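You operate a simulated robot arm through the tools that you are given. There is no shell and no other tool. Be economical: measure what you need, move in short steps, check, and stop when the job is done.

You are at the controls of a simulated robot arm. One attempt, no reset.

TASK
Seat the brick from the DRY bay in the grinder, lower the arm, crank the lip off, rack it.
Fine: lift the arm again; it ends on the drain rack; hands off brick and disc, and out from under the arm, while the disc turns or the arm drops.

It is judged by the outcome, as a careful person would: the job done as asked, and still so three seconds after it is handed in. It fails if anything else is knocked over, pushed out of place, dropped, spilled or broken.

THE ROBOT
A 6-joint arm with a two-finger gripper, on a carriage that runs on a rail from [-0.7, -89.9] to [1.1, 144.1] (x, y) and turns from -2.339 to 3.473 rad about z. Base frame: it is fixed where the carriage stands at the start and does not move with it; the origin is on the floor, on the carriage's upright axis, x ahead of it, y to its left, z up. Readings come in cm, rad, newtons and seconds.
Its first joint turns from -2.897 to 2.897 rad. Places, roughly: bed grinder [50, 80, 90]; drain rack [50, 20, 90]; frame of the bed grinder [50, 90, 90]; pressure arm [70, 90, 100]; small brick (11x6x6 cm) [40, 20, 90]. Payload 2.54 kg.
Tool frame: the origin (TCP) lies between the finger pads and is the grasp point; the fingertips stand 2.3 cm ahead of it; z points along the fingers, y is the line along which they close. The gripper opens to 12.6 cm. The gripper's body begins 8.2 cm behind the TCP.
Orientation is that of the tool frame in the base frame, as a unit quaternion [x, y, z, w]. With the fingers straight down and closing along the base's y, the tool's x points along the base's -x, its y along +y and its z along -z.

THE INTERFACE
- The arm moves only by the tool send_rows. Its argument "rows" is a list of rows, each a list of 3 entries, a list of its own where there are three numbers: the shift along the tool's x, y, z in units of 50 mm (1.0 is 50 mm), then the turn, a rotation vector about the tool's x, y, z in units of 8 degrees (1.0 is 8 degrees), then the gripper command, from -1 (shut) to 1 (fully open), values between in proportion. In form: [[[tx, ty, tz], [rx, ry, rz], gripper], ...]. A call has 1 to 20 rows; each row shifts and turns the commanded pose from where the row before left it, along the tool's axes as they then stand. A call with a number of a shift or a turn outside -1 to 1 is refused whole. A row lasts 0.2 s, in which the tool goes at most 5 cm and 0.15 rad; a call with a longer step from one row to the next is refused whole, and so is a gripper value outside its range. A pose out of reach is approached as far as the arm can. The call stops where the force on the tool passes 90 N (or 10 N more than at its start, if that is more) or the arm is blocked; 0.2 s more then pass. Each finger halts on what it meets, pressing with about 25 N; the grip force reading is that of the motor and also rises with nothing between the fingers. The clock runs only during rows and for 0.2 s after the last one: add rows that do not move to give the fingers time. It gives the time, the measured TCP pose, the force on the tool (base axes), the opening and the grip force at its end, in the units of the frame above (readings bear some noise), with the torque about the TCP (base axes, N m) and any sound that the robot's microphone picked up, and new pictures: "pictures" is both (left out), scene, wrist or none.
- Cameras (640 x 400 px; columns grow to the right, rows downward): "scene" is now at [8.08, 19.93, 156.2]; the picture's right is [-0.02, -1.00, 0.00], its down [-0.31, 0.01, -0.95] and it looks along [0.95, -0.02, -0.31] (base axes); focal length 214 px, centre (320, 200). "wrist" rides on the gripper at [8.2, 1.4, -12.2] in the tool frame; the picture's right is [-0.17, 0.99, 0.00], its down [-0.79, -0.13, -0.60] and it looks along [-0.59, -0.10, 0.80] (tool axes); focal length 243 px, centre (320, 200). There is no depth. A picture from a camera that has moved, and an enlarged one, comes with that camera's place and axes in the base frame and with its lens. The place of the scene camera against the robot may be out by one fixed shift of up to 1.8 cm in any direction.
- lift_body(by): slides the trunk up (or, below 0, down) by that many cm; the arm and the scene camera ride with it, the base frame stays. It gives what a move gives, with no picture.
- base_move(legs): drives the robot by 1 to 6 legs, each [ahead, left, turn to the left] in cm, cm and rad, along the robot's own axes; the way and the turn of a leg run together, so that a leg with both is an arc; at most 150 cm and 3.142 rad a leg. The arm and the cameras ride along, it lands a little off, and it stops where it bumps. It keeps to its track: a leg is cut to what the track allows. It gives what a move gives, and a new picture of the scene camera.
- head_to(pan, tilt): turns the head with the scene camera to pan (to the left, within 2.094 rad either way) and tilt (down, from -0.506 to 1.204), counted from straight ahead of the robot. It gives what a move gives, and a new picture of the scene camera.
- close_up(camera, box): a new picture of the part [left, top, right, bottom] of that camera's present view, enlarged. No time passes.
- finish_job(): hands the job in; it is judged then, once.

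Go step by step. Nothing tells you exact positions but the pictures and the camera data: compare them with the known pose of the tool, close in by small moves and look again before you grip or let go. The budget is 120 turns and 260 pictures, counting those below and the enlarged ones. Unless the task says otherwise, let go and move clear before handing in, and close with one line.

The tools are called after "Call:" as name(argument=value, ...) on one line, values as JSON. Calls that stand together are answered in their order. send_rows: Moves the arm, as the interface text tells. Its arguments: {"type":"object","properties":{"rows":{"type":"array","items":{"type":"array"}},"pictures":{"type":"string","enum":["both","scene","wrist","none"]}},"required":["rows"]} The other tools are called the same way: lift_body (by) slides the trunk up or down; base_move (legs) drives the base; head_to (pan, tilt) turns the head that bears the scene camera; close_up (camera, box) takes an enlarged picture of a part of a camera's view; finish_job () hands the job in.

At the start:

```text
clock: 0.0
eef_pos: [18.6, 37.29, 117.46]
tcp_rot: [-0.001, 1.0, 0.0, 0.0]
wrist_force: [-0.4, -0.1, -0.2]
moment: [-0.02, -0.01, 0.02]
grip_width: 12.62
grasp_force: 0.0
trunk travel left (down, up): [-32.5, 16.5]
robot x, y, heading: [0.14, 0.14, 0.0]
head pan, tilt: [1.623, 1.201]
```

scene: 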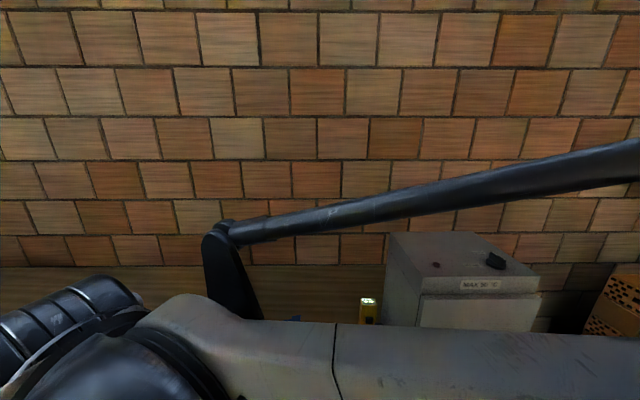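
wrist: 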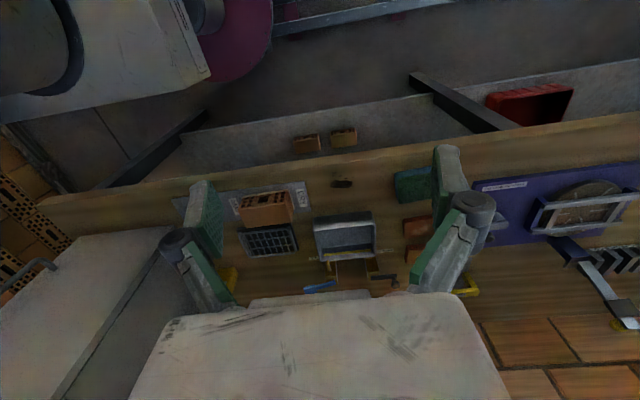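

I see the scene camera looking mostly at the wall with the robot's own arm in the way, and the bench only from the wrist. I'll turn the head down to survey the bench.

Call:
head_to(pan=0.3, tilt=0.8)

Call:
close_up(camera="wrist", box=[180, 120, 500, 320])

Call:
close_up(camera="wrist", box=[380, 130, 640, 330])

```text
clock: 1.5
eef_pos: [18.37, 37.22, 117.2]
tcp_rot: [0.0, 1.0, 0.0, 0.0]
wrist_force: [0.1, -0.4, 0.7]
moment: [-0.01, -0.05, 0.0]
grip_width: 12.61
grasp_force: 0.1
trunk travel left (down, up): [-32.5, 16.5]
robot x, y, heading: [0.11, 0.24, -0.006]
head pan, tilt: [0.3, 0.799]
camera scene: at [8.07, 19.92, 156.07], right [-0.02, -1.0, 0.0], down [-0.32, 0.01, -0.95], along [0.95, -0.02, -0.32], focal length 214 px, centre (320, 200)
```

scene: 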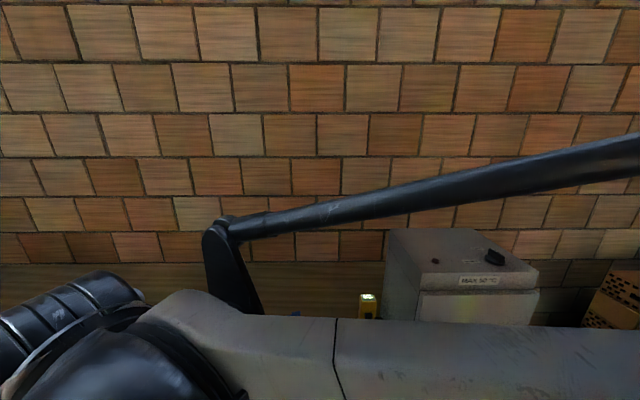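

```text
2.00 times, centred on (340, 220) of wrist
camera zoom: at [10.38, 38.73, 129.56], right [0.17, 0.99, 0.0], down [0.79, -0.13, 0.6], along [0.59, -0.1, -0.8], focal length 485 px, centre (280, 160)
```

zoom: 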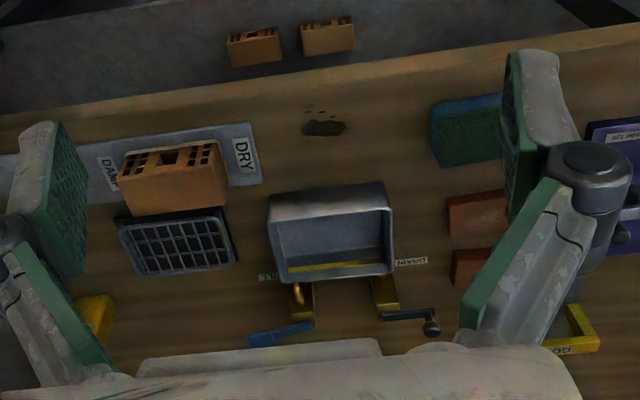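

```text
2.00 times, centred on (510, 230) of wrist
camera zoom: at [10.38, 38.73, 129.56], right [0.17, 0.99, 0.0], down [0.79, -0.13, 0.6], along [0.59, -0.1, -0.8], focal length 485 px, centre (-60, 140)
```

zoom: 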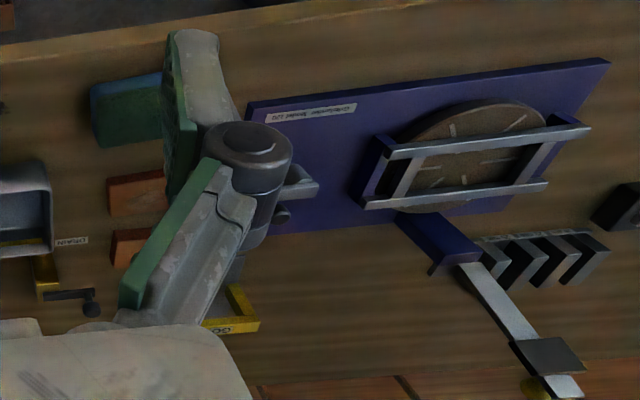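

The wrist view shows the DRY/DAMP bay with a brick near (38,24), the drain rack behind it and the blue grinder to the left. The head does not change the scene view, so I'll drive along the rail to look at the grinder with the wrist camera.

Call:
base_move(legs=[[0, 45, 0]])

Call:
close_up(camera="wrist", box=[0, 0, 640, 400])

```text
clock: 4.2
eef_pos: [18.69, 82.63, 117.27]
tcp_rot: [-0.002, 1.0, 0.0, 0.0]
wrist_force: [-0.4, -0.1, -0.4]
moment: [0.01, 0.02, 0.0]
grip_width: 12.61
grasp_force: 0.0
trunk travel left (down, up): [-32.5, 16.5]
robot x, y, heading: [0.13, 45.43, 0.003]
head pan, tilt: [0.3, 0.799]
camera scene: at [8.3, 65.15, 155.95], right [-0.02, -1.0, 0.0], down [-0.33, 0.01, -0.94], along [0.94, -0.02, -0.33], focal length 214 px, centre (320, 200)
```

scene: 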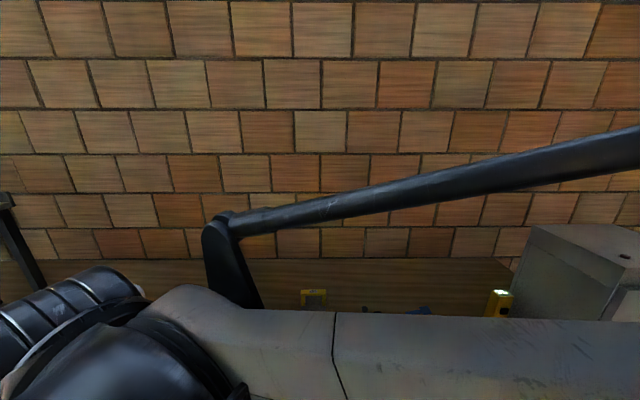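

```text
1.00 times, centred on (320, 200) of wrist (not enlarged: the box is as wide or as high as the picture)
camera zoom: at [10.52, 84.01, 129.55], right [0.16, 0.99, 0.0], down [0.79, -0.13, 0.6], along [0.59, -0.1, -0.8], focal length 243 px, centre (320, 200)
```

zoom: 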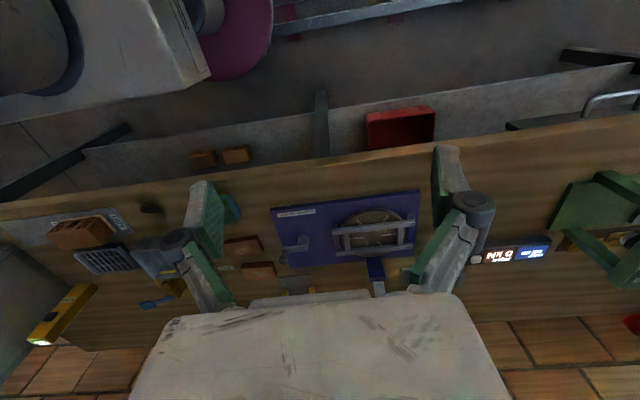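

Now the grinder is in view ahead. I'll zoom in on it and on the lit panel.

Call:
close_up(camera="wrist", box=[260, 170, 440, 300])

Call:
close_up(camera="wrist", box=[440, 160, 640, 300])

Call:
close_up(camera="wrist", box=[20, 180, 200, 300])

```text
3.08 times, centred on (350, 235) of wrist
camera zoom: at [10.52, 84.01, 129.55], right [0.16, 0.99, 0.0], down [0.79, -0.13, 0.6], along [0.59, -0.1, -0.8], focal length 746 px, centre (228, 92)
```

zoom: 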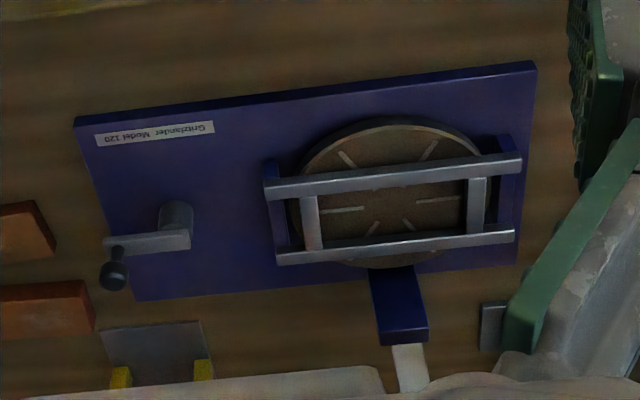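

```text
2.86 times, centred on (540, 230) of wrist
camera zoom: at [10.52, 84.01, 129.55], right [0.16, 0.99, 0.0], down [0.79, -0.13, 0.6], along [0.59, -0.1, -0.8], focal length 693 px, centre (-309, 114)
```

zoom: 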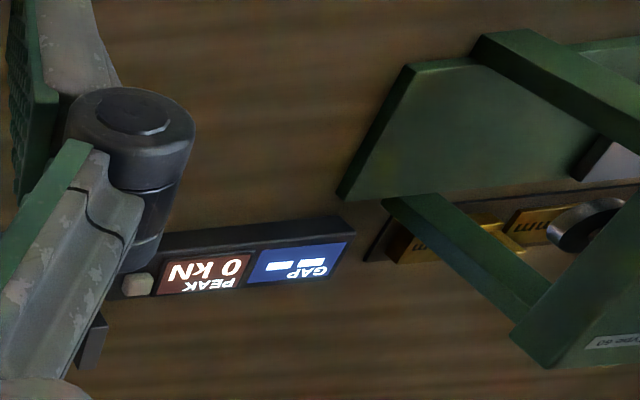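

```text
3.33 times, centred on (110, 240) of wrist
camera zoom: at [10.52, 84.01, 129.55], right [0.16, 0.99, 0.0], down [0.79, -0.13, 0.6], along [0.59, -0.1, -0.8], focal length 809 px, centre (1020, 67)
```

zoom: 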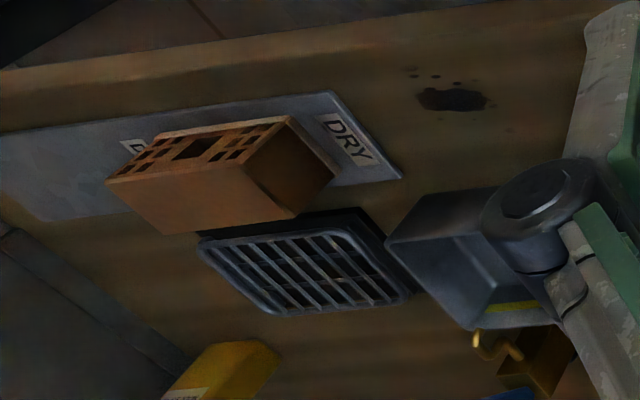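

I now have the grinder: crank hub near (45,75), knob near (48,70), disc and frame near (50,90). Next I go back to the brick for a close look at its lip.

Call:
base_move(legs=[[0, -58, 0]])

Call:
lift_body(by=-8)

Call:
close_up(camera="wrist", box=[0, 0, 640, 400])

Call:
close_up(camera="wrist", box=[220, 120, 420, 245])

```text
clock: 7.5
eef_pos: [18.35, 24.49, 117.28]
tcp_rot: [0.0, 1.0, 0.0, 0.0]
wrist_force: [0.4, 0.3, -0.8]
moment: [-0.03, -0.01, -0.02]
grip_width: 12.59
grasp_force: 0.1
trunk travel left (down, up): [-32.5, 16.5]
robot x, y, heading: [-0.43, -12.81, -0.001]
head pan, tilt: [0.3, 0.799]
camera scene: at [7.89, 7.07, 155.77], right [-0.02, -1.0, 0.0], down [-0.35, 0.01, -0.94], along [0.94, -0.02, -0.35], focal length 214 px, centre (320, 200)
```

scene: 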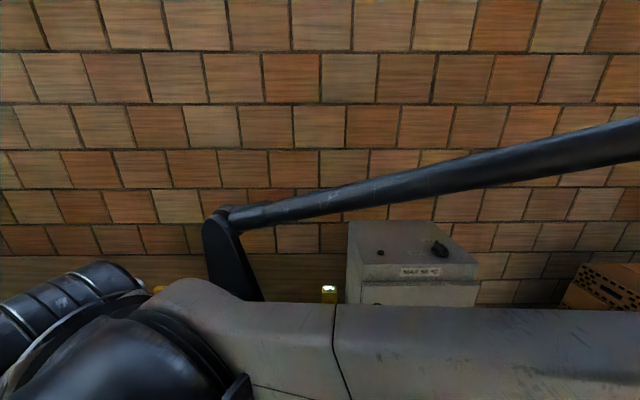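

```text
clock: 8.7
eef_pos: [18.46, 24.48, 109.15]
tcp_rot: [0.001, 1.0, 0.0, -0.001]
wrist_force: [0.2, 0.5, -0.4]
moment: [-0.02, 0.02, 0.01]
grip_width: 12.57
grasp_force: 0.1
trunk travel left (down, up): [-24.5, 24.5]
robot x, y, heading: [-0.26, -12.78, 0.001]
head pan, tilt: [0.3, 0.799]
```

```text
1.00 times, centred on (320, 200) of wrist (not enlarged: the box is as wide or as high as the picture)
camera zoom: at [10.22, 25.82, 121.45], right [0.17, 0.99, 0.0], down [0.79, -0.13, 0.6], along [0.59, -0.1, -0.8], focal length 243 px, centre (320, 200)
```

zoom: 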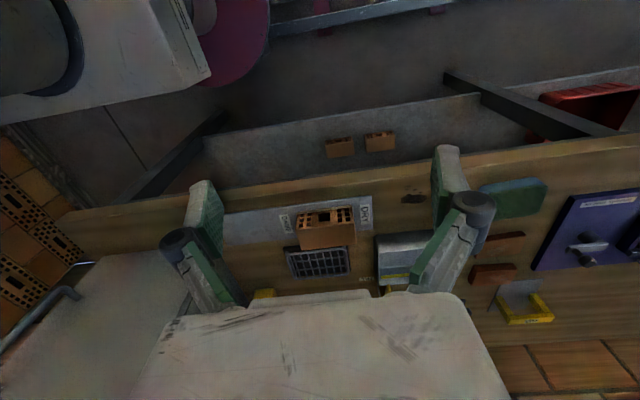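

```text
3.20 times, centred on (320, 182) of wrist
camera zoom: at [10.22, 25.82, 121.45], right [0.17, 0.99, 0.0], down [0.79, -0.13, 0.6], along [0.59, -0.1, -0.8], focal length 776 px, centre (320, 256)
```

zoom: 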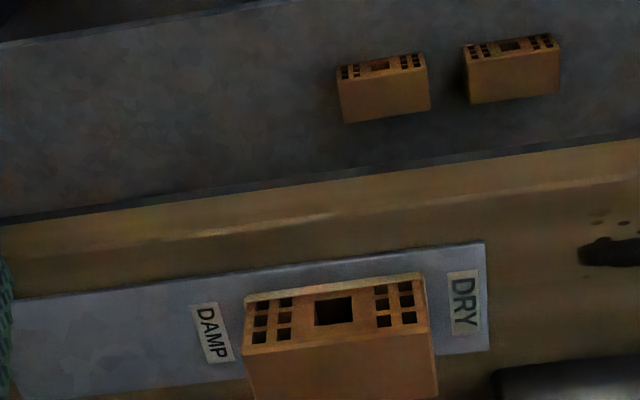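

The brick sits in the DRY half with its holed side towards me. I'll zoom hard on it to find the lip and on the rack.

Call:
close_up(camera="wrist", box=[270, 195, 382, 265])

Call:
close_up(camera="wrist", box=[270, 230, 382, 300])

```text
5.71 times, centred on (326, 230) of wrist
camera zoom: at [10.22, 25.82, 121.45], right [0.17, 0.99, 0.0], down [0.79, -0.13, 0.6], along [0.59, -0.1, -0.8], focal length 1386 px, centre (286, 29)
```

zoom: 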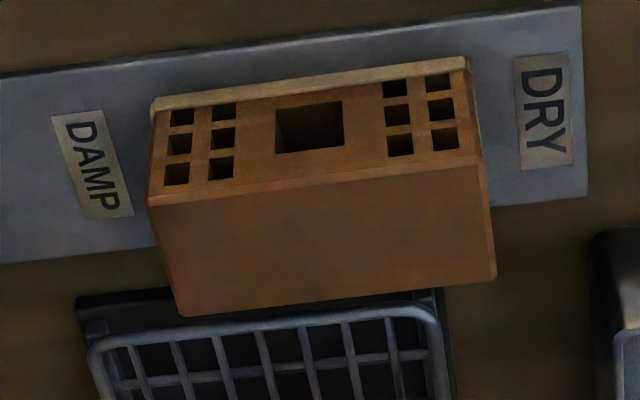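

```text
5.71 times, centred on (326, 265) of wrist
camera zoom: at [10.22, 25.82, 121.45], right [0.17, 0.99, 0.0], down [0.79, -0.13, 0.6], along [0.59, -0.1, -0.8], focal length 1386 px, centre (286, -171)
```

zoom: 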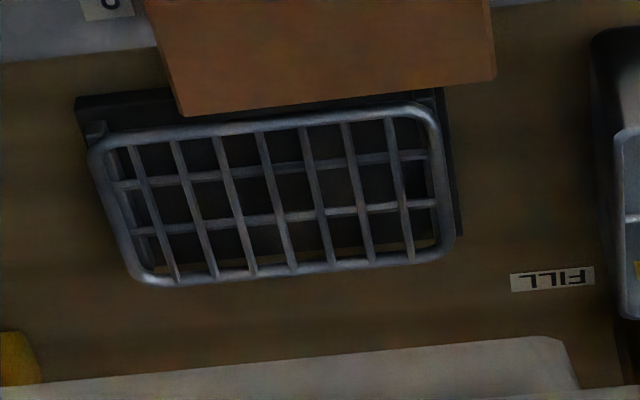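

The brick is aligned with the bench: top face about x 39.0–44.2, y 16.6–27.0, z 90.5, with a pale flange (the lip) already underneath around its bottom edge. So I pick it from above across its ends; I go over it and check first.

Call:
send_rows(rows=[[[-0.924, -0.108, 0], [0, 0, 0], 1], [[-0.924, -0.108, 0], [0, 0, 0], 1], [[-0.924, -0.108, 0], [0, 0, 0], 1], [[-0.924, -0.108, 0], [0, 0, 0], 1], [[-0.924, -0.108, 0], [0, 0, 0], 1], [[0, 0, 0.7], [0, 0, 0], 1], [[0, 0, 0.7], [0, 0, 0], 1], [[0, 0, 0.7], [0, 0, 0], 1], [[0, 0, 0], [0, 0, 0], 1]])

```text
clock: 10.7
eef_pos: [41.63, 21.76, 98.7]
tcp_rot: [0.0, 1.0, 0.001, 0.0]
wrist_force: [0.5, 0.1, -0.2]
moment: [-0.01, 0.04, -0.01]
grip_width: 12.6
grasp_force: 0.0
trunk travel left (down, up): [-24.5, 24.5]
robot x, y, heading: [-0.18, -12.72, 0.005]
head pan, tilt: [0.3, 0.799]
camera scene: at [6.31, 9.7, 143.86], right [0.3, -0.95, 0.0], down [-0.68, -0.21, -0.7], along [0.67, 0.21, -0.72], focal length 214 px, centre (320, 200)
camera wrist: at [33.41, 23.25, 110.93], right [0.17, 0.99, 0.0], down [0.79, -0.13, 0.6], along [0.59, -0.1, -0.8], focal length 243 px, centre (320, 200)
```

scene: 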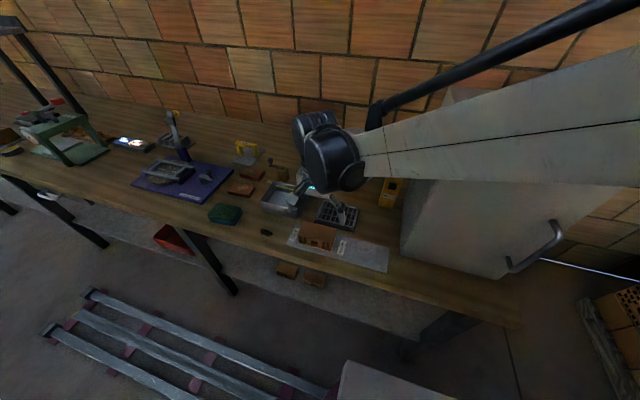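
wrist: 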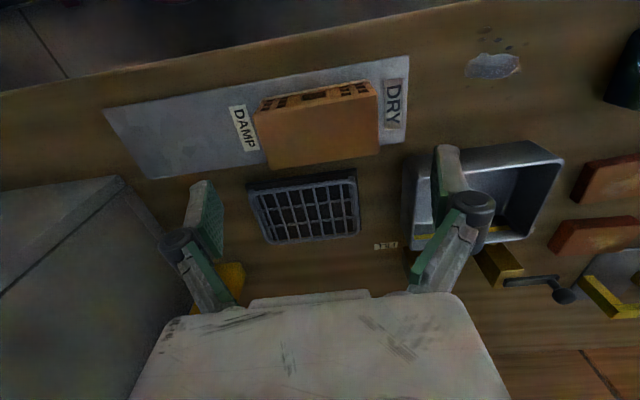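

The scene camera now looks on the whole bench, and the wrist view confirms the brick centre at about (41.5, 21.9), top 90.5. I descend around its ends and grip its upper part.

Call:
send_rows(rows=[[[0, 0.02, 0.6], [0, 0, 0], 1], [[0, 0, 0.5], [0, 0, 0], 1], [[0, 0, 0.3], [0, 0, 0], 1], [[0, 0, 0.28], [0, 0, 0], 1], [[0, 0, 0], [0, 0, 0], 1], [[0, 0, 0], [0, 0, 0], 0.4], [[0, 0, 0], [0, 0, 0], 0.4], [[0, 0, 0], [0, 0, 0], 0.4]])

```text
clock: 12.5
eef_pos: [41.54, 21.83, 90.37]
tcp_rot: [0.0, 1.0, 0.0, -0.001]
wrist_force: [-0.8, -2.6, 1.1]
moment: [-0.06, 0.07, -0.01]
grip_width: 10.36
grasp_force: 24.6
trunk travel left (down, up): [-24.5, 24.5]
robot x, y, heading: [0.14, -12.96, 0.004]
head pan, tilt: [0.3, 0.799]
camera scene: at [6.12, 10.08, 143.84], right [0.35, -0.94, 0.0], down [-0.67, -0.25, -0.69], along [0.65, 0.24, -0.72], focal length 214 px, centre (320, 200)
camera wrist: at [33.34, 23.29, 102.62], right [0.17, 0.99, 0.0], down [0.79, -0.13, 0.6], along [0.59, -0.1, -0.8], focal length 243 px, centre (320, 200)
```

scene: 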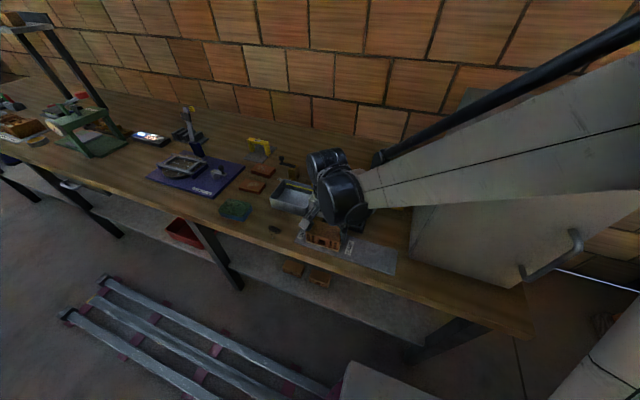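
wrist: 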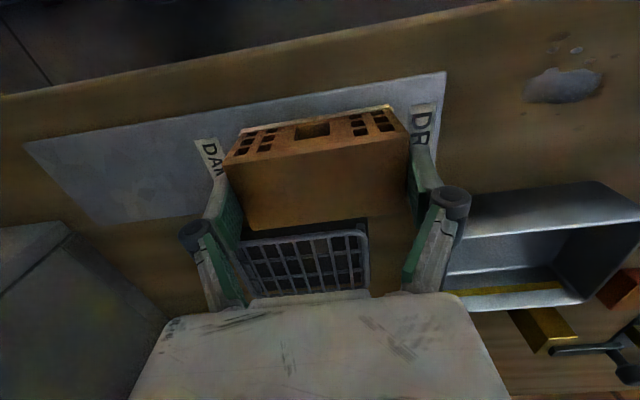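

The brick is gripped at 10.4 cm. I lift it straight up and pull it back from the bench.

Call:
send_rows(rows=[[[0, 0, -0.3], [0, 0, 0], 0.3], [[0, 0, -0.7], [0, 0, 0], 0.3], [[0, 0, -0.9], [0, 0, 0], 0.3], [[0, 0, -0.9], [0, 0, 0], 0.3], [[0, 0, -0.9], [0, 0, 0], 0.3], [[0.4, 0, -0.5], [0, 0, 0], 0.3], [[0.4, 0, 0], [0, 0, 0], 0.3], [[0.4, 0, 0], [0, 0, 0], 0.3], [[0, 0, 0], [0, 0, 0], 0.3]])

Call:
close_up(camera="scene", box=[260, 120, 420, 260])

Call:
close_up(camera="scene", box=[110, 80, 290, 230])

```text
clock: 14.5
eef_pos: [35.32, 21.8, 111.44]
tcp_rot: [0.0, 1.0, 0.0, 0.0]
wrist_force: [-0.1, 0.2, -3.4]
moment: [0.0, -0.01, 0.02]
grip_width: 10.36
grasp_force: 25.3
trunk travel left (down, up): [-24.5, 24.5]
robot x, y, heading: [-0.08, -12.8, 0.005]
head pan, tilt: [0.3, 0.799]
camera scene: at [6.27, 9.69, 143.87], right [0.3, -0.95, 0.0], down [-0.68, -0.21, -0.7], along [0.67, 0.21, -0.72], focal length 214 px, centre (320, 200)
camera wrist: at [27.21, 23.24, 123.6], right [0.17, 0.99, 0.0], down [0.79, -0.13, 0.6], along [0.59, -0.1, -0.8], focal length 243 px, centre (320, 200)
```

scene: 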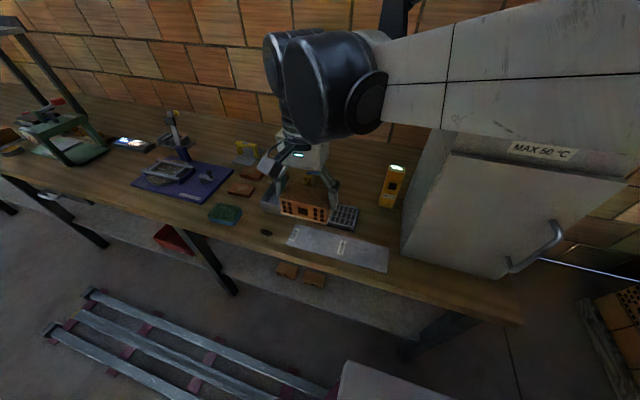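
wrist: 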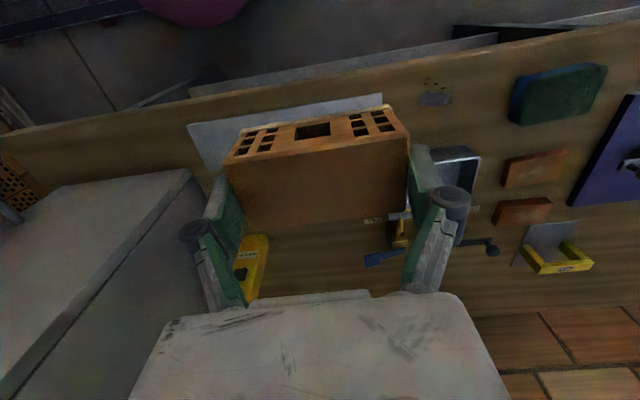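

```text
2.86 times, centred on (340, 190) of scene
camera zoom: at [6.27, 9.69, 143.87], right [0.3, -0.95, 0.0], down [-0.68, -0.21, -0.7], along [0.67, 0.21, -0.72], focal length 613 px, centre (263, 229)
```

zoom: 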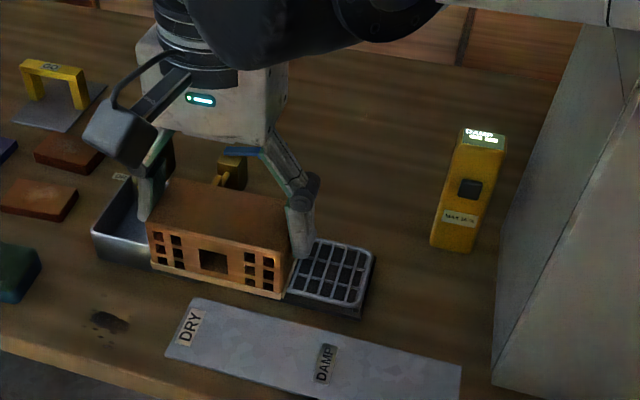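

```text
2.67 times, centred on (200, 155) of scene
camera zoom: at [6.27, 9.69, 143.87], right [0.3, -0.95, 0.0], down [-0.68, -0.21, -0.7], along [0.67, 0.21, -0.72], focal length 572 px, centre (640, 320)
```

zoom: 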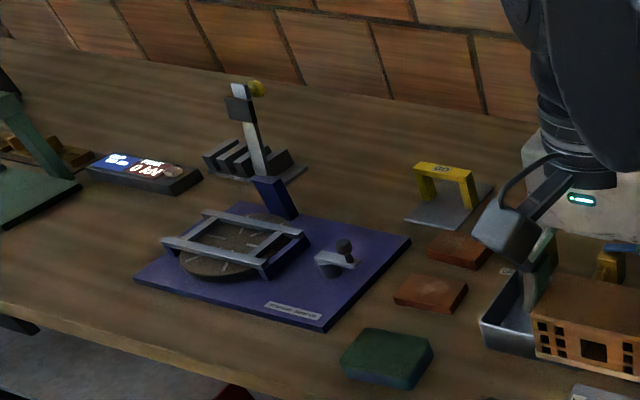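

The lip is clearly the pale flange on the brick's underside, so it will meet the disc as is. Beyond, the pressure arm stands upright behind the frame; I drive along to the grinder.

Call:
base_move(legs=[[0, 67.8, 0]])

Call:
close_up(camera="wrist", box=[0, 0, 640, 400])

Call:
close_up(camera="scene", box=[220, 80, 420, 240])

```text
clock: 18.2
eef_pos: [36.08, 89.03, 111.42]
tcp_rot: [0.001, 1.0, 0.0, 0.0]
wrist_force: [-0.1, -0.5, -2.3]
moment: [0.04, -0.01, -0.03]
grip_width: 10.35
grasp_force: 24.9
trunk travel left (down, up): [-24.5, 24.5]
robot x, y, heading: [0.5, 54.58, -0.003]
head pan, tilt: [0.3, 0.799]
camera scene: at [6.88, 76.96, 143.87], right [0.3, -0.96, 0.0], down [-0.69, -0.21, -0.7], along [0.67, 0.21, -0.72], focal length 214 px, centre (320, 200)
```

scene: 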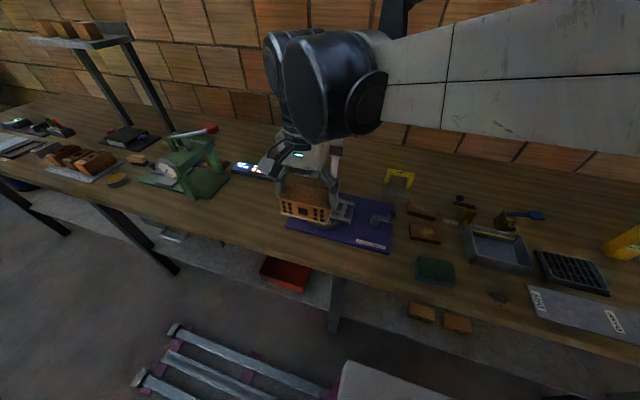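

```text
1.00 times, centred on (320, 200) of wrist (not enlarged: the box is as wide or as high as the picture)
camera zoom: at [27.89, 90.44, 123.59], right [0.17, 0.99, 0.0], down [0.79, -0.14, 0.6], along [0.59, -0.1, -0.8], focal length 243 px, centre (320, 200)
```

zoom: 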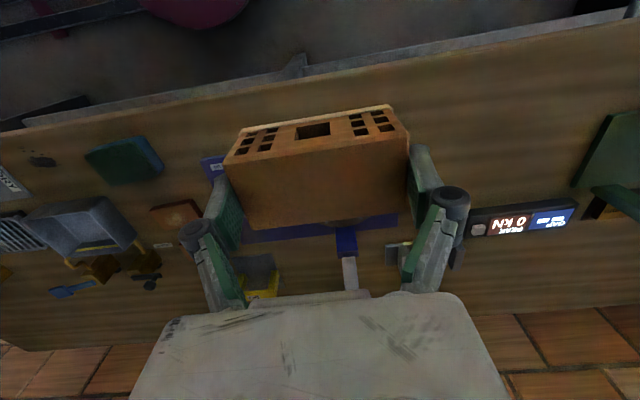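

```text
2.50 times, centred on (320, 160) of scene
camera zoom: at [6.88, 76.96, 143.87], right [0.3, -0.96, 0.0], down [-0.69, -0.21, -0.7], along [0.67, 0.21, -0.72], focal length 536 px, centre (320, 300)
```

zoom: 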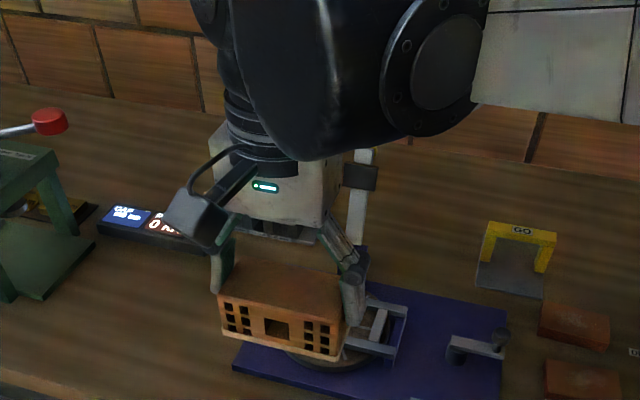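

The held brick hides the frame from the wrist camera. I pull back about 18 cm so that the frame shows beyond the brick and measure the pocket.

Call:
send_rows(rows=[[[0.9, 0, 0], [0, 0, 0], 0.3], [[0.9, 0, 0], [0, 0, 0], 0.3], [[0.9, 0, 0], [0, 0, 0], 0.3], [[0.9, 0, 0], [0, 0, 0], 0.3], [[0.3, 0, 0], [0, 0, 0], 0.3], [[0, 0, 0], [0, 0, 0], 0.3]])

Call:
close_up(camera="wrist", box=[260, 210, 400, 300])

Call:
close_up(camera="scene", box=[220, 80, 420, 240])

```text
clock: 19.6
eef_pos: [16.53, 87.33, 110.44]
tcp_rot: [0.011, 1.0, 0.001, 0.0]
wrist_force: [-0.6, -1.1, -3.3]
moment: [0.02, -0.07, 0.0]
grip_width: 10.36
grasp_force: 25.5
trunk travel left (down, up): [-24.5, 24.5]
robot x, y, heading: [0.48, 54.79, -0.0]
head pan, tilt: [0.3, 0.799]
camera scene: at [7.26, 73.62, 144.11], right [-0.11, -0.99, 0.0], down [-0.69, 0.08, -0.72], along [0.71, -0.08, -0.7], focal length 214 px, centre (320, 200)
camera wrist: at [8.4, 88.83, 122.68], right [0.19, 0.98, 0.0], down [0.79, -0.15, 0.6], along [0.59, -0.11, -0.8], focal length 243 px, centre (320, 200)
```

scene: 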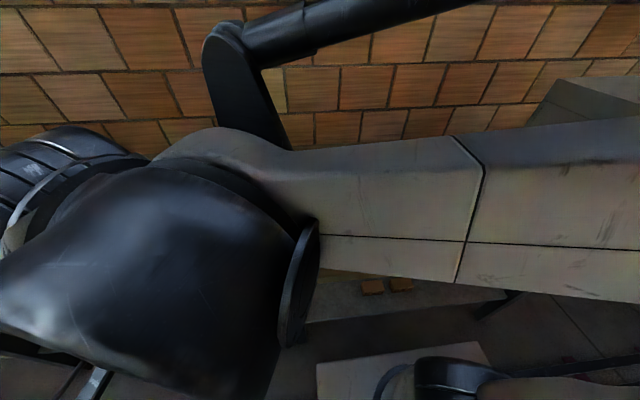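
wrist: 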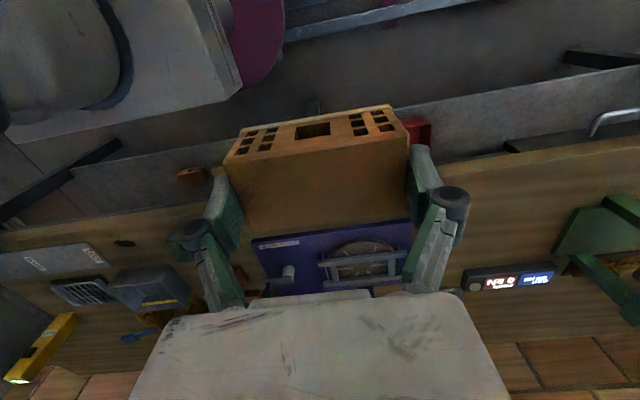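

```text
4.44 times, centred on (330, 255) of wrist
camera zoom: at [8.4, 88.83, 122.68], right [0.19, 0.98, 0.0], down [0.79, -0.15, 0.6], along [0.59, -0.11, -0.8], focal length 1078 px, centre (276, -44)
```

zoom: 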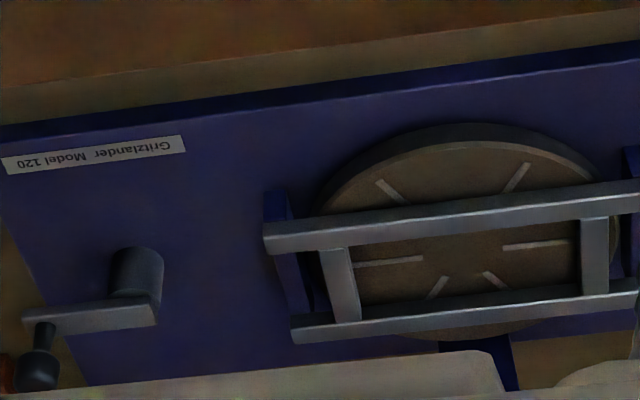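

```text
2.50 times, centred on (320, 160) of scene
camera zoom: at [7.26, 73.62, 144.11], right [-0.11, -0.99, 0.0], down [-0.69, 0.08, -0.72], along [0.71, -0.08, -0.7], focal length 536 px, centre (320, 300)
```

zoom: 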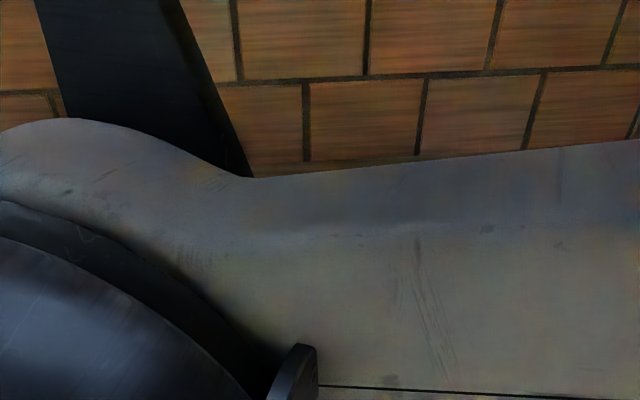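

From two views the pocket comes out at roughly x 51.0–56.9, y 84.0–95.3, frame top z≈89, so its centre is near (54.0, 89.65). I move the brick out over it, staying high, and check.

Call:
send_rows(rows=[[[-0.9, 0, 0], [0, 0, 0], 0.3], [[-0.9, 0, 0], [0, 0, 0], 0.3], [[-0.9, 0, 0], [0, 0, 0], 0.3], [[-0.9, 0, 0], [0, 0, 0], 0.3], [[-0.9, 0, 0], [0, 0, 0], 0.3], [[-0.9, 0, 0], [0, 0, 0], 0.3], [[-0.9, 0, 0], [0, 0, 0], 0.3], [[-0.6, 0, 0], [0, 0, 0], 0.3], [[0, 0, 0], [0, 0, 0], 0.3]])

```text
clock: 21.6
eef_pos: [50.99, 89.0, 111.22]
tcp_rot: [0.002, 1.0, 0.001, 0.0]
wrist_force: [1.0, -0.2, -4.0]
moment: [-0.02, 0.03, 0.02]
grip_width: 10.35
grasp_force: 25.3
trunk travel left (down, up): [-24.5, 24.5]
robot x, y, heading: [0.48, 54.28, 0.0]
head pan, tilt: [0.3, 0.799]
camera scene: at [6.95, 76.97, 143.86], right [0.3, -0.96, 0.0], down [-0.69, -0.21, -0.7], along [0.67, 0.21, -0.72], focal length 214 px, centre (320, 200)
camera wrist: at [42.9, 90.43, 123.54], right [0.17, 0.99, 0.0], down [0.79, -0.14, 0.6], along [0.59, -0.1, -0.8], focal length 243 px, centre (320, 200)
```

scene: 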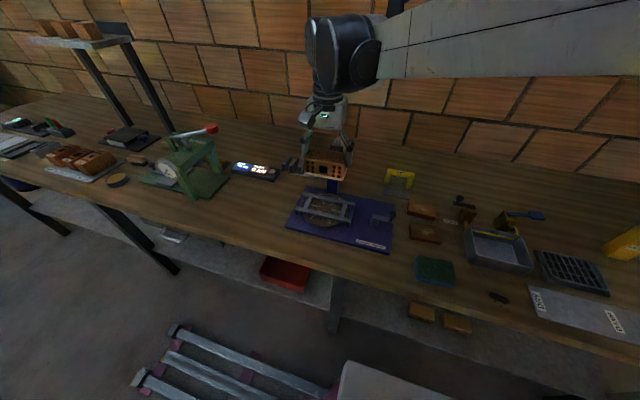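
wrist: 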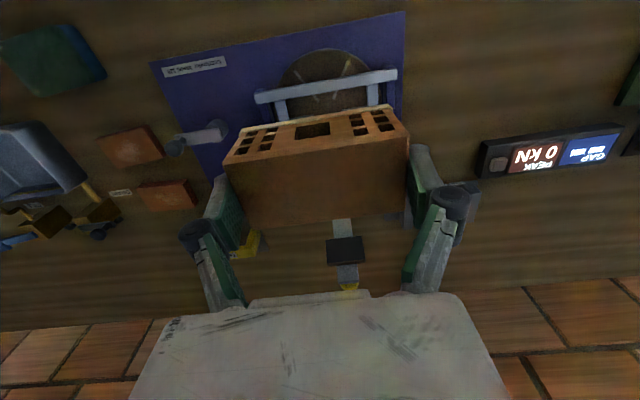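

From here the near rail, both its ends and the pressure arm are visible. I zoom in to measure them.

Call:
close_up(camera="wrist", box=[240, 40, 420, 130])

Call:
close_up(camera="wrist", box=[290, 200, 400, 300])

Call:
close_up(camera="scene", box=[270, 120, 410, 260])

```text
3.56 times, centred on (330, 85) of wrist
camera zoom: at [42.9, 90.43, 123.54], right [0.17, 0.99, 0.0], down [0.79, -0.14, 0.6], along [0.59, -0.1, -0.8], focal length 863 px, centre (284, 609)
```

zoom: 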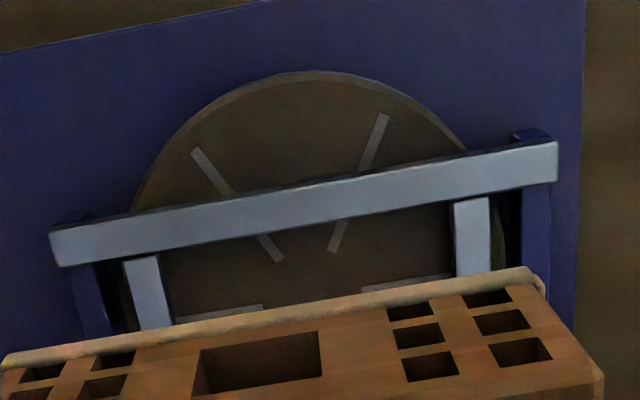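

```text
4.00 times, centred on (345, 250) of wrist
camera zoom: at [42.9, 90.43, 123.54], right [0.17, 0.99, 0.0], down [0.79, -0.14, 0.6], along [0.59, -0.1, -0.8], focal length 970 px, centre (220, 0)
```

zoom: 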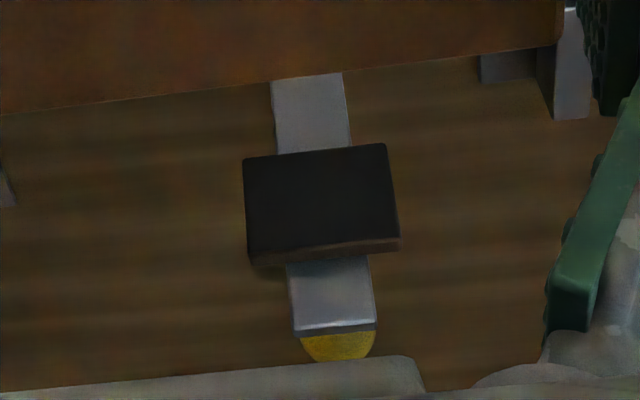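

```text
2.86 times, centred on (340, 190) of scene
camera zoom: at [6.95, 76.97, 143.86], right [0.3, -0.96, 0.0], down [-0.69, -0.21, -0.7], along [0.67, 0.21, -0.72], focal length 613 px, centre (263, 229)
```

zoom: 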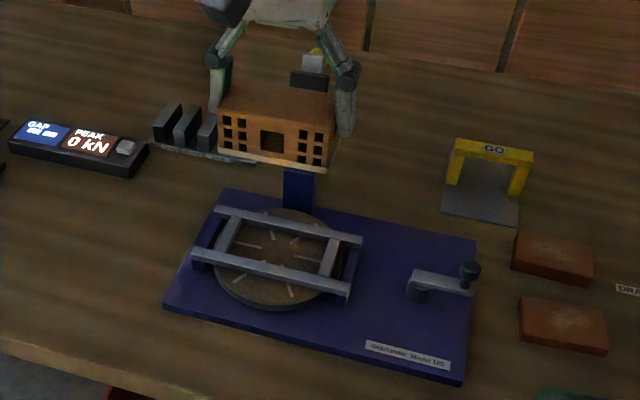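

Refined: pocket x 50.8–56.65, y 84.2–95.3, top z≈89.4; brick and frame have the same yaw. I go over the centre (53.7, 89.75) and lower to just above the frame.

Call:
send_rows(rows=[[[-0.3, 0.07, 0], [0, 0, 0], 0.3], [[-0.25, 0.075, 0], [0, 0, 0], 0.3], [[0, 0, 0.8], [0, 0, 0], 0.3], [[0, 0, 0.8], [0, 0, 0], 0.3], [[0, 0, 0.8], [0, 0, 0], 0.3], [[0, 0, 0.55], [0, 0, 0], 0.3], [[0, 0, 0], [0, 0, 0], 0.3]])

Call:
close_up(camera="wrist", box=[220, 80, 430, 200])

Call:
close_up(camera="scene", box=[280, 140, 390, 240])

```text
clock: 23.2
eef_pos: [53.67, 89.66, 96.57]
tcp_rot: [0.001, 1.0, 0.0, 0.0]
wrist_force: [-0.1, -0.3, -2.7]
moment: [-0.03, 0.0, -0.04]
grip_width: 10.35
grasp_force: 24.2
trunk travel left (down, up): [-24.5, 24.5]
robot x, y, heading: [-0.01, 54.65, 0.003]
head pan, tilt: [0.3, 0.799]
camera scene: at [6.91, 76.97, 143.86], right [0.3, -0.96, 0.0], down [-0.69, -0.21, -0.7], along [0.67, 0.21, -0.72], focal length 214 px, centre (320, 200)
camera wrist: at [45.62, 91.13, 108.84], right [0.17, 0.99, 0.0], down [0.79, -0.14, 0.6], along [0.59, -0.1, -0.8], focal length 243 px, centre (320, 200)
```

scene: 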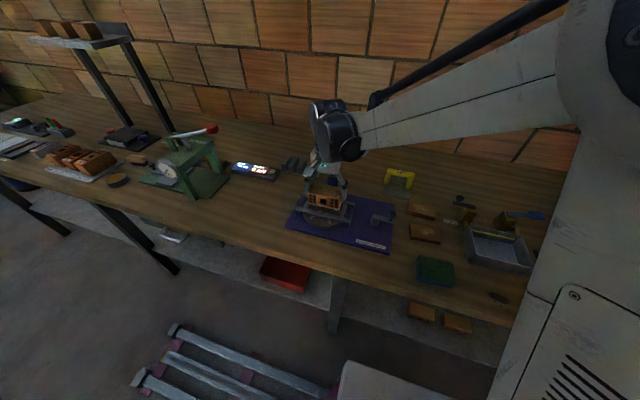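
wrist: 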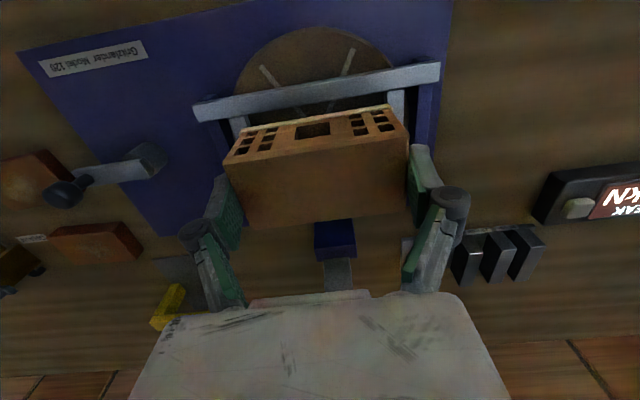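

```text
3.05 times, centred on (325, 140) of wrist
camera zoom: at [45.62, 91.13, 108.84], right [0.17, 0.99, 0.0], down [0.79, -0.14, 0.6], along [0.59, -0.1, -0.8], focal length 739 px, centre (305, 383)
```

zoom: 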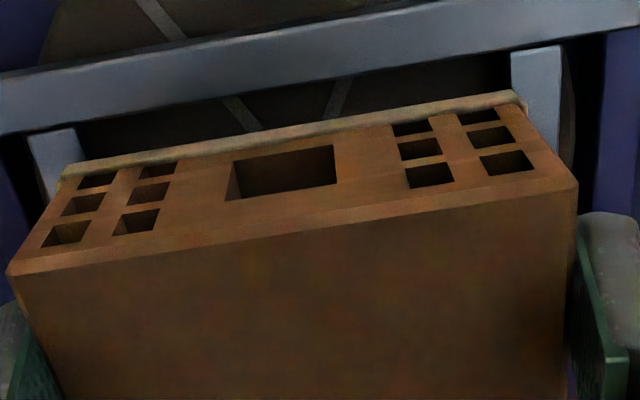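

```text
4.00 times, centred on (335, 190) of scene
camera zoom: at [6.91, 76.97, 143.86], right [0.3, -0.96, 0.0], down [-0.69, -0.21, -0.7], along [0.67, 0.21, -0.72], focal length 858 px, centre (260, 240)
```

zoom: 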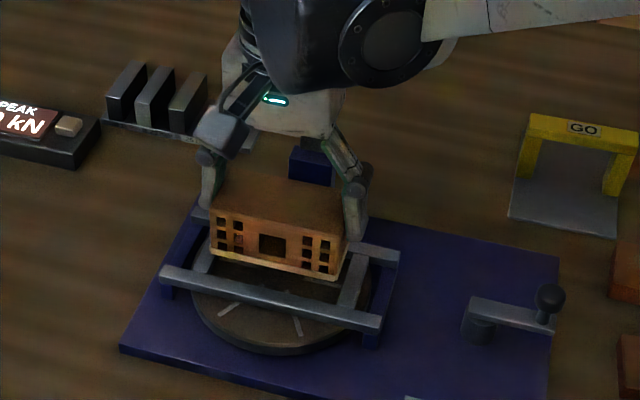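

Brick and pocket agree within 1–2 mm; I nudge 1 mm left and 1.5 mm nearer, then lower in small steps watching the force.

Call:
send_rows(rows=[[[0.025, 0.02, 0], [0, 0, 0], 0.3], [[0, 0, 0.2], [0, 0, 0], 0.3], [[0, 0, 0.2], [0, 0, 0], 0.3], [[0, 0, 0.1], [0, 0, 0], 0.3], [[0, 0, 0.1], [0, 0, 0], 0.3], [[0, 0, 0], [0, 0, 0], 0.3]], pictures="none")

Call:
close_up(camera="wrist", box=[200, 60, 440, 200])

Call:
close_up(camera="scene", box=[280, 160, 380, 240])

```text
clock: 24.6
eef_pos: [53.76, 89.69, 93.51]
tcp_rot: [0.002, 1.0, 0.0, 0.001]
wrist_force: [-0.1, 0.2, -4.5]
moment: [-0.02, 0.0, -0.01]
grip_width: 10.32
grasp_force: 24.7
trunk travel left (down, up): [-24.5, 24.5]
robot x, y, heading: [0.77, 54.48, 0.0]
head pan, tilt: [0.3, 0.799]
```

```text
2.67 times, centred on (320, 130) of wrist
camera zoom: at [45.57, 91.2, 105.84], right [0.17, 0.99, 0.0], down [0.79, -0.14, 0.6], along [0.59, -0.1, -0.8], focal length 647 px, centre (320, 387)
```

zoom: 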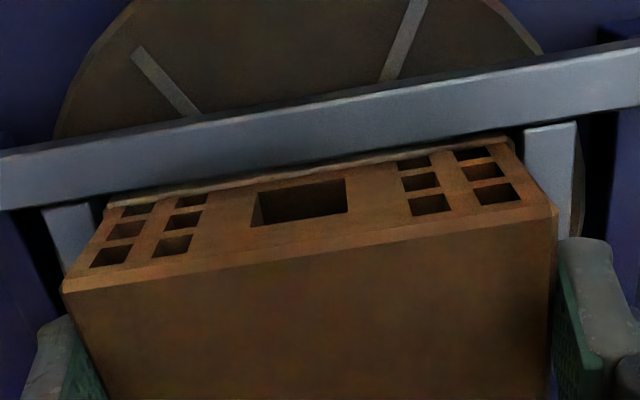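

```text
5.00 times, centred on (330, 200) of scene
camera zoom: at [6.89, 76.97, 143.86], right [0.3, -0.96, 0.0], down [-0.69, -0.21, -0.7], along [0.67, 0.21, -0.72], focal length 1072 px, centre (270, 200)
```

zoom: 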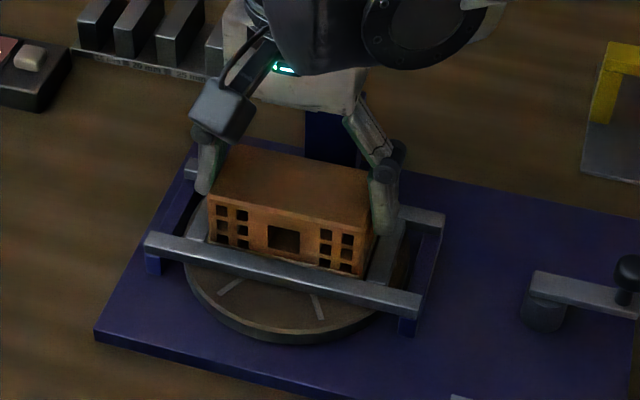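

It is entering the pocket with no contact force. I continue down gently.

Call:
send_rows(rows=[[[0, 0.01, 0.06], [0, 0, 0], 0.3], [[0, 0, 0.06], [0, 0, 0], 0.3], [[0, 0, 0.06], [0, 0, 0], 0.3], [[0, 0, 0.06], [0, 0, 0], 0.3], [[0, 0, 0], [0, 0, 0], 0.3]])

Call:
close_up(camera="wrist", box=[200, 60, 440, 200])

Call:
close_up(camera="scene", box=[280, 160, 380, 240])

```text
clock: 25.8
eef_pos: [53.57, 89.74, 92.49]
tcp_rot: [0.001, 1.0, 0.0, 0.001]
wrist_force: [1.1, 1.8, 29.0]
moment: [0.1, 0.34, -0.03]
grip_width: 10.53
grasp_force: 24.4
trunk travel left (down, up): [-24.5, 24.5]
robot x, y, heading: [0.44, 54.38, -0.0]
head pan, tilt: [0.3, 0.799]
camera scene: at [6.75, 76.88, 143.9], right [0.3, -0.96, 0.0], down [-0.68, -0.21, -0.7], along [0.67, 0.21, -0.72], focal length 214 px, centre (320, 200)
camera wrist: at [45.44, 91.23, 104.72], right [0.17, 0.99, 0.0], down [0.79, -0.14, 0.6], along [0.59, -0.1, -0.8], focal length 243 px, centre (320, 200)
```

scene: 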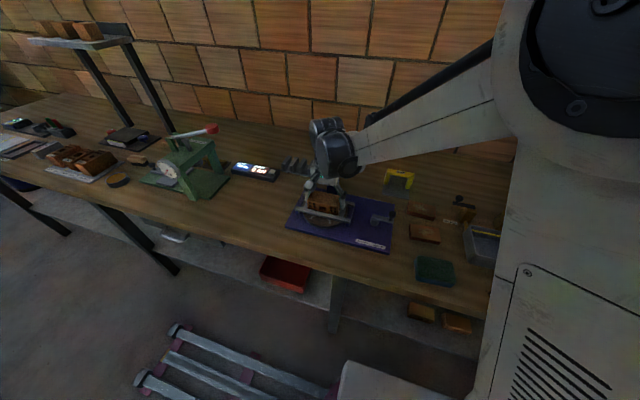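
wrist: 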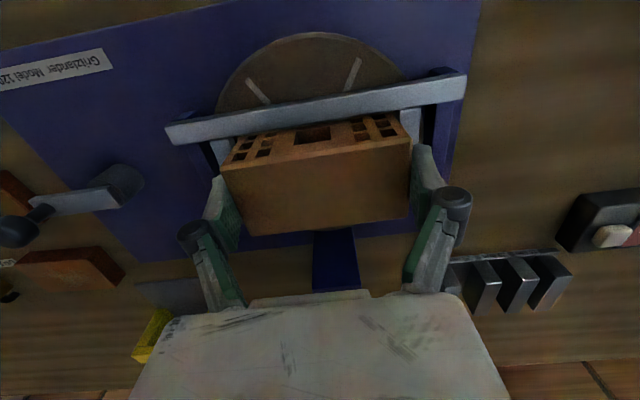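

```text
2.67 times, centred on (320, 130) of wrist
camera zoom: at [45.44, 91.23, 104.72], right [0.17, 0.99, 0.0], down [0.79, -0.14, 0.6], along [0.59, -0.1, -0.8], focal length 647 px, centre (320, 387)
```

zoom: 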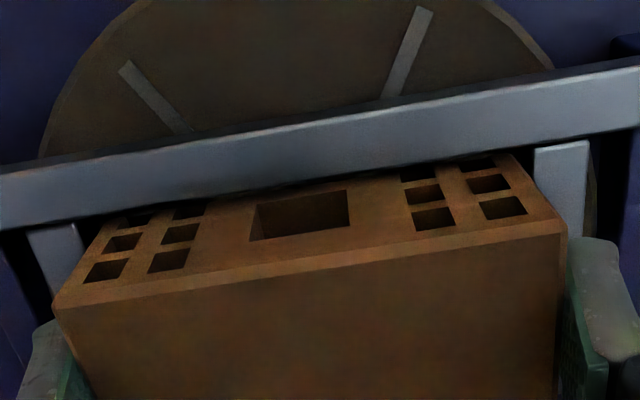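

```text
5.00 times, centred on (330, 200) of scene
camera zoom: at [6.75, 76.88, 143.9], right [0.3, -0.96, 0.0], down [-0.68, -0.21, -0.7], along [0.67, 0.21, -0.72], focal length 1072 px, centre (270, 200)
```

zoom: 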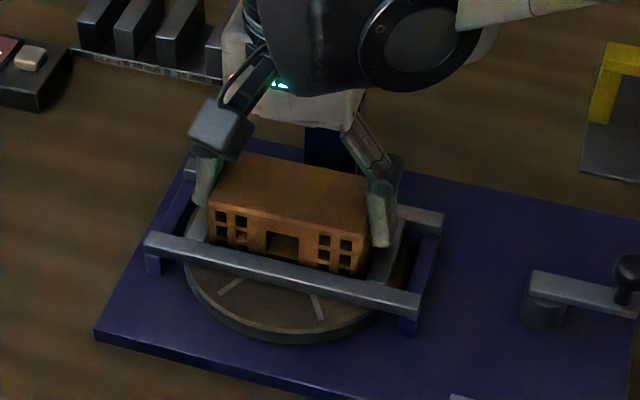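

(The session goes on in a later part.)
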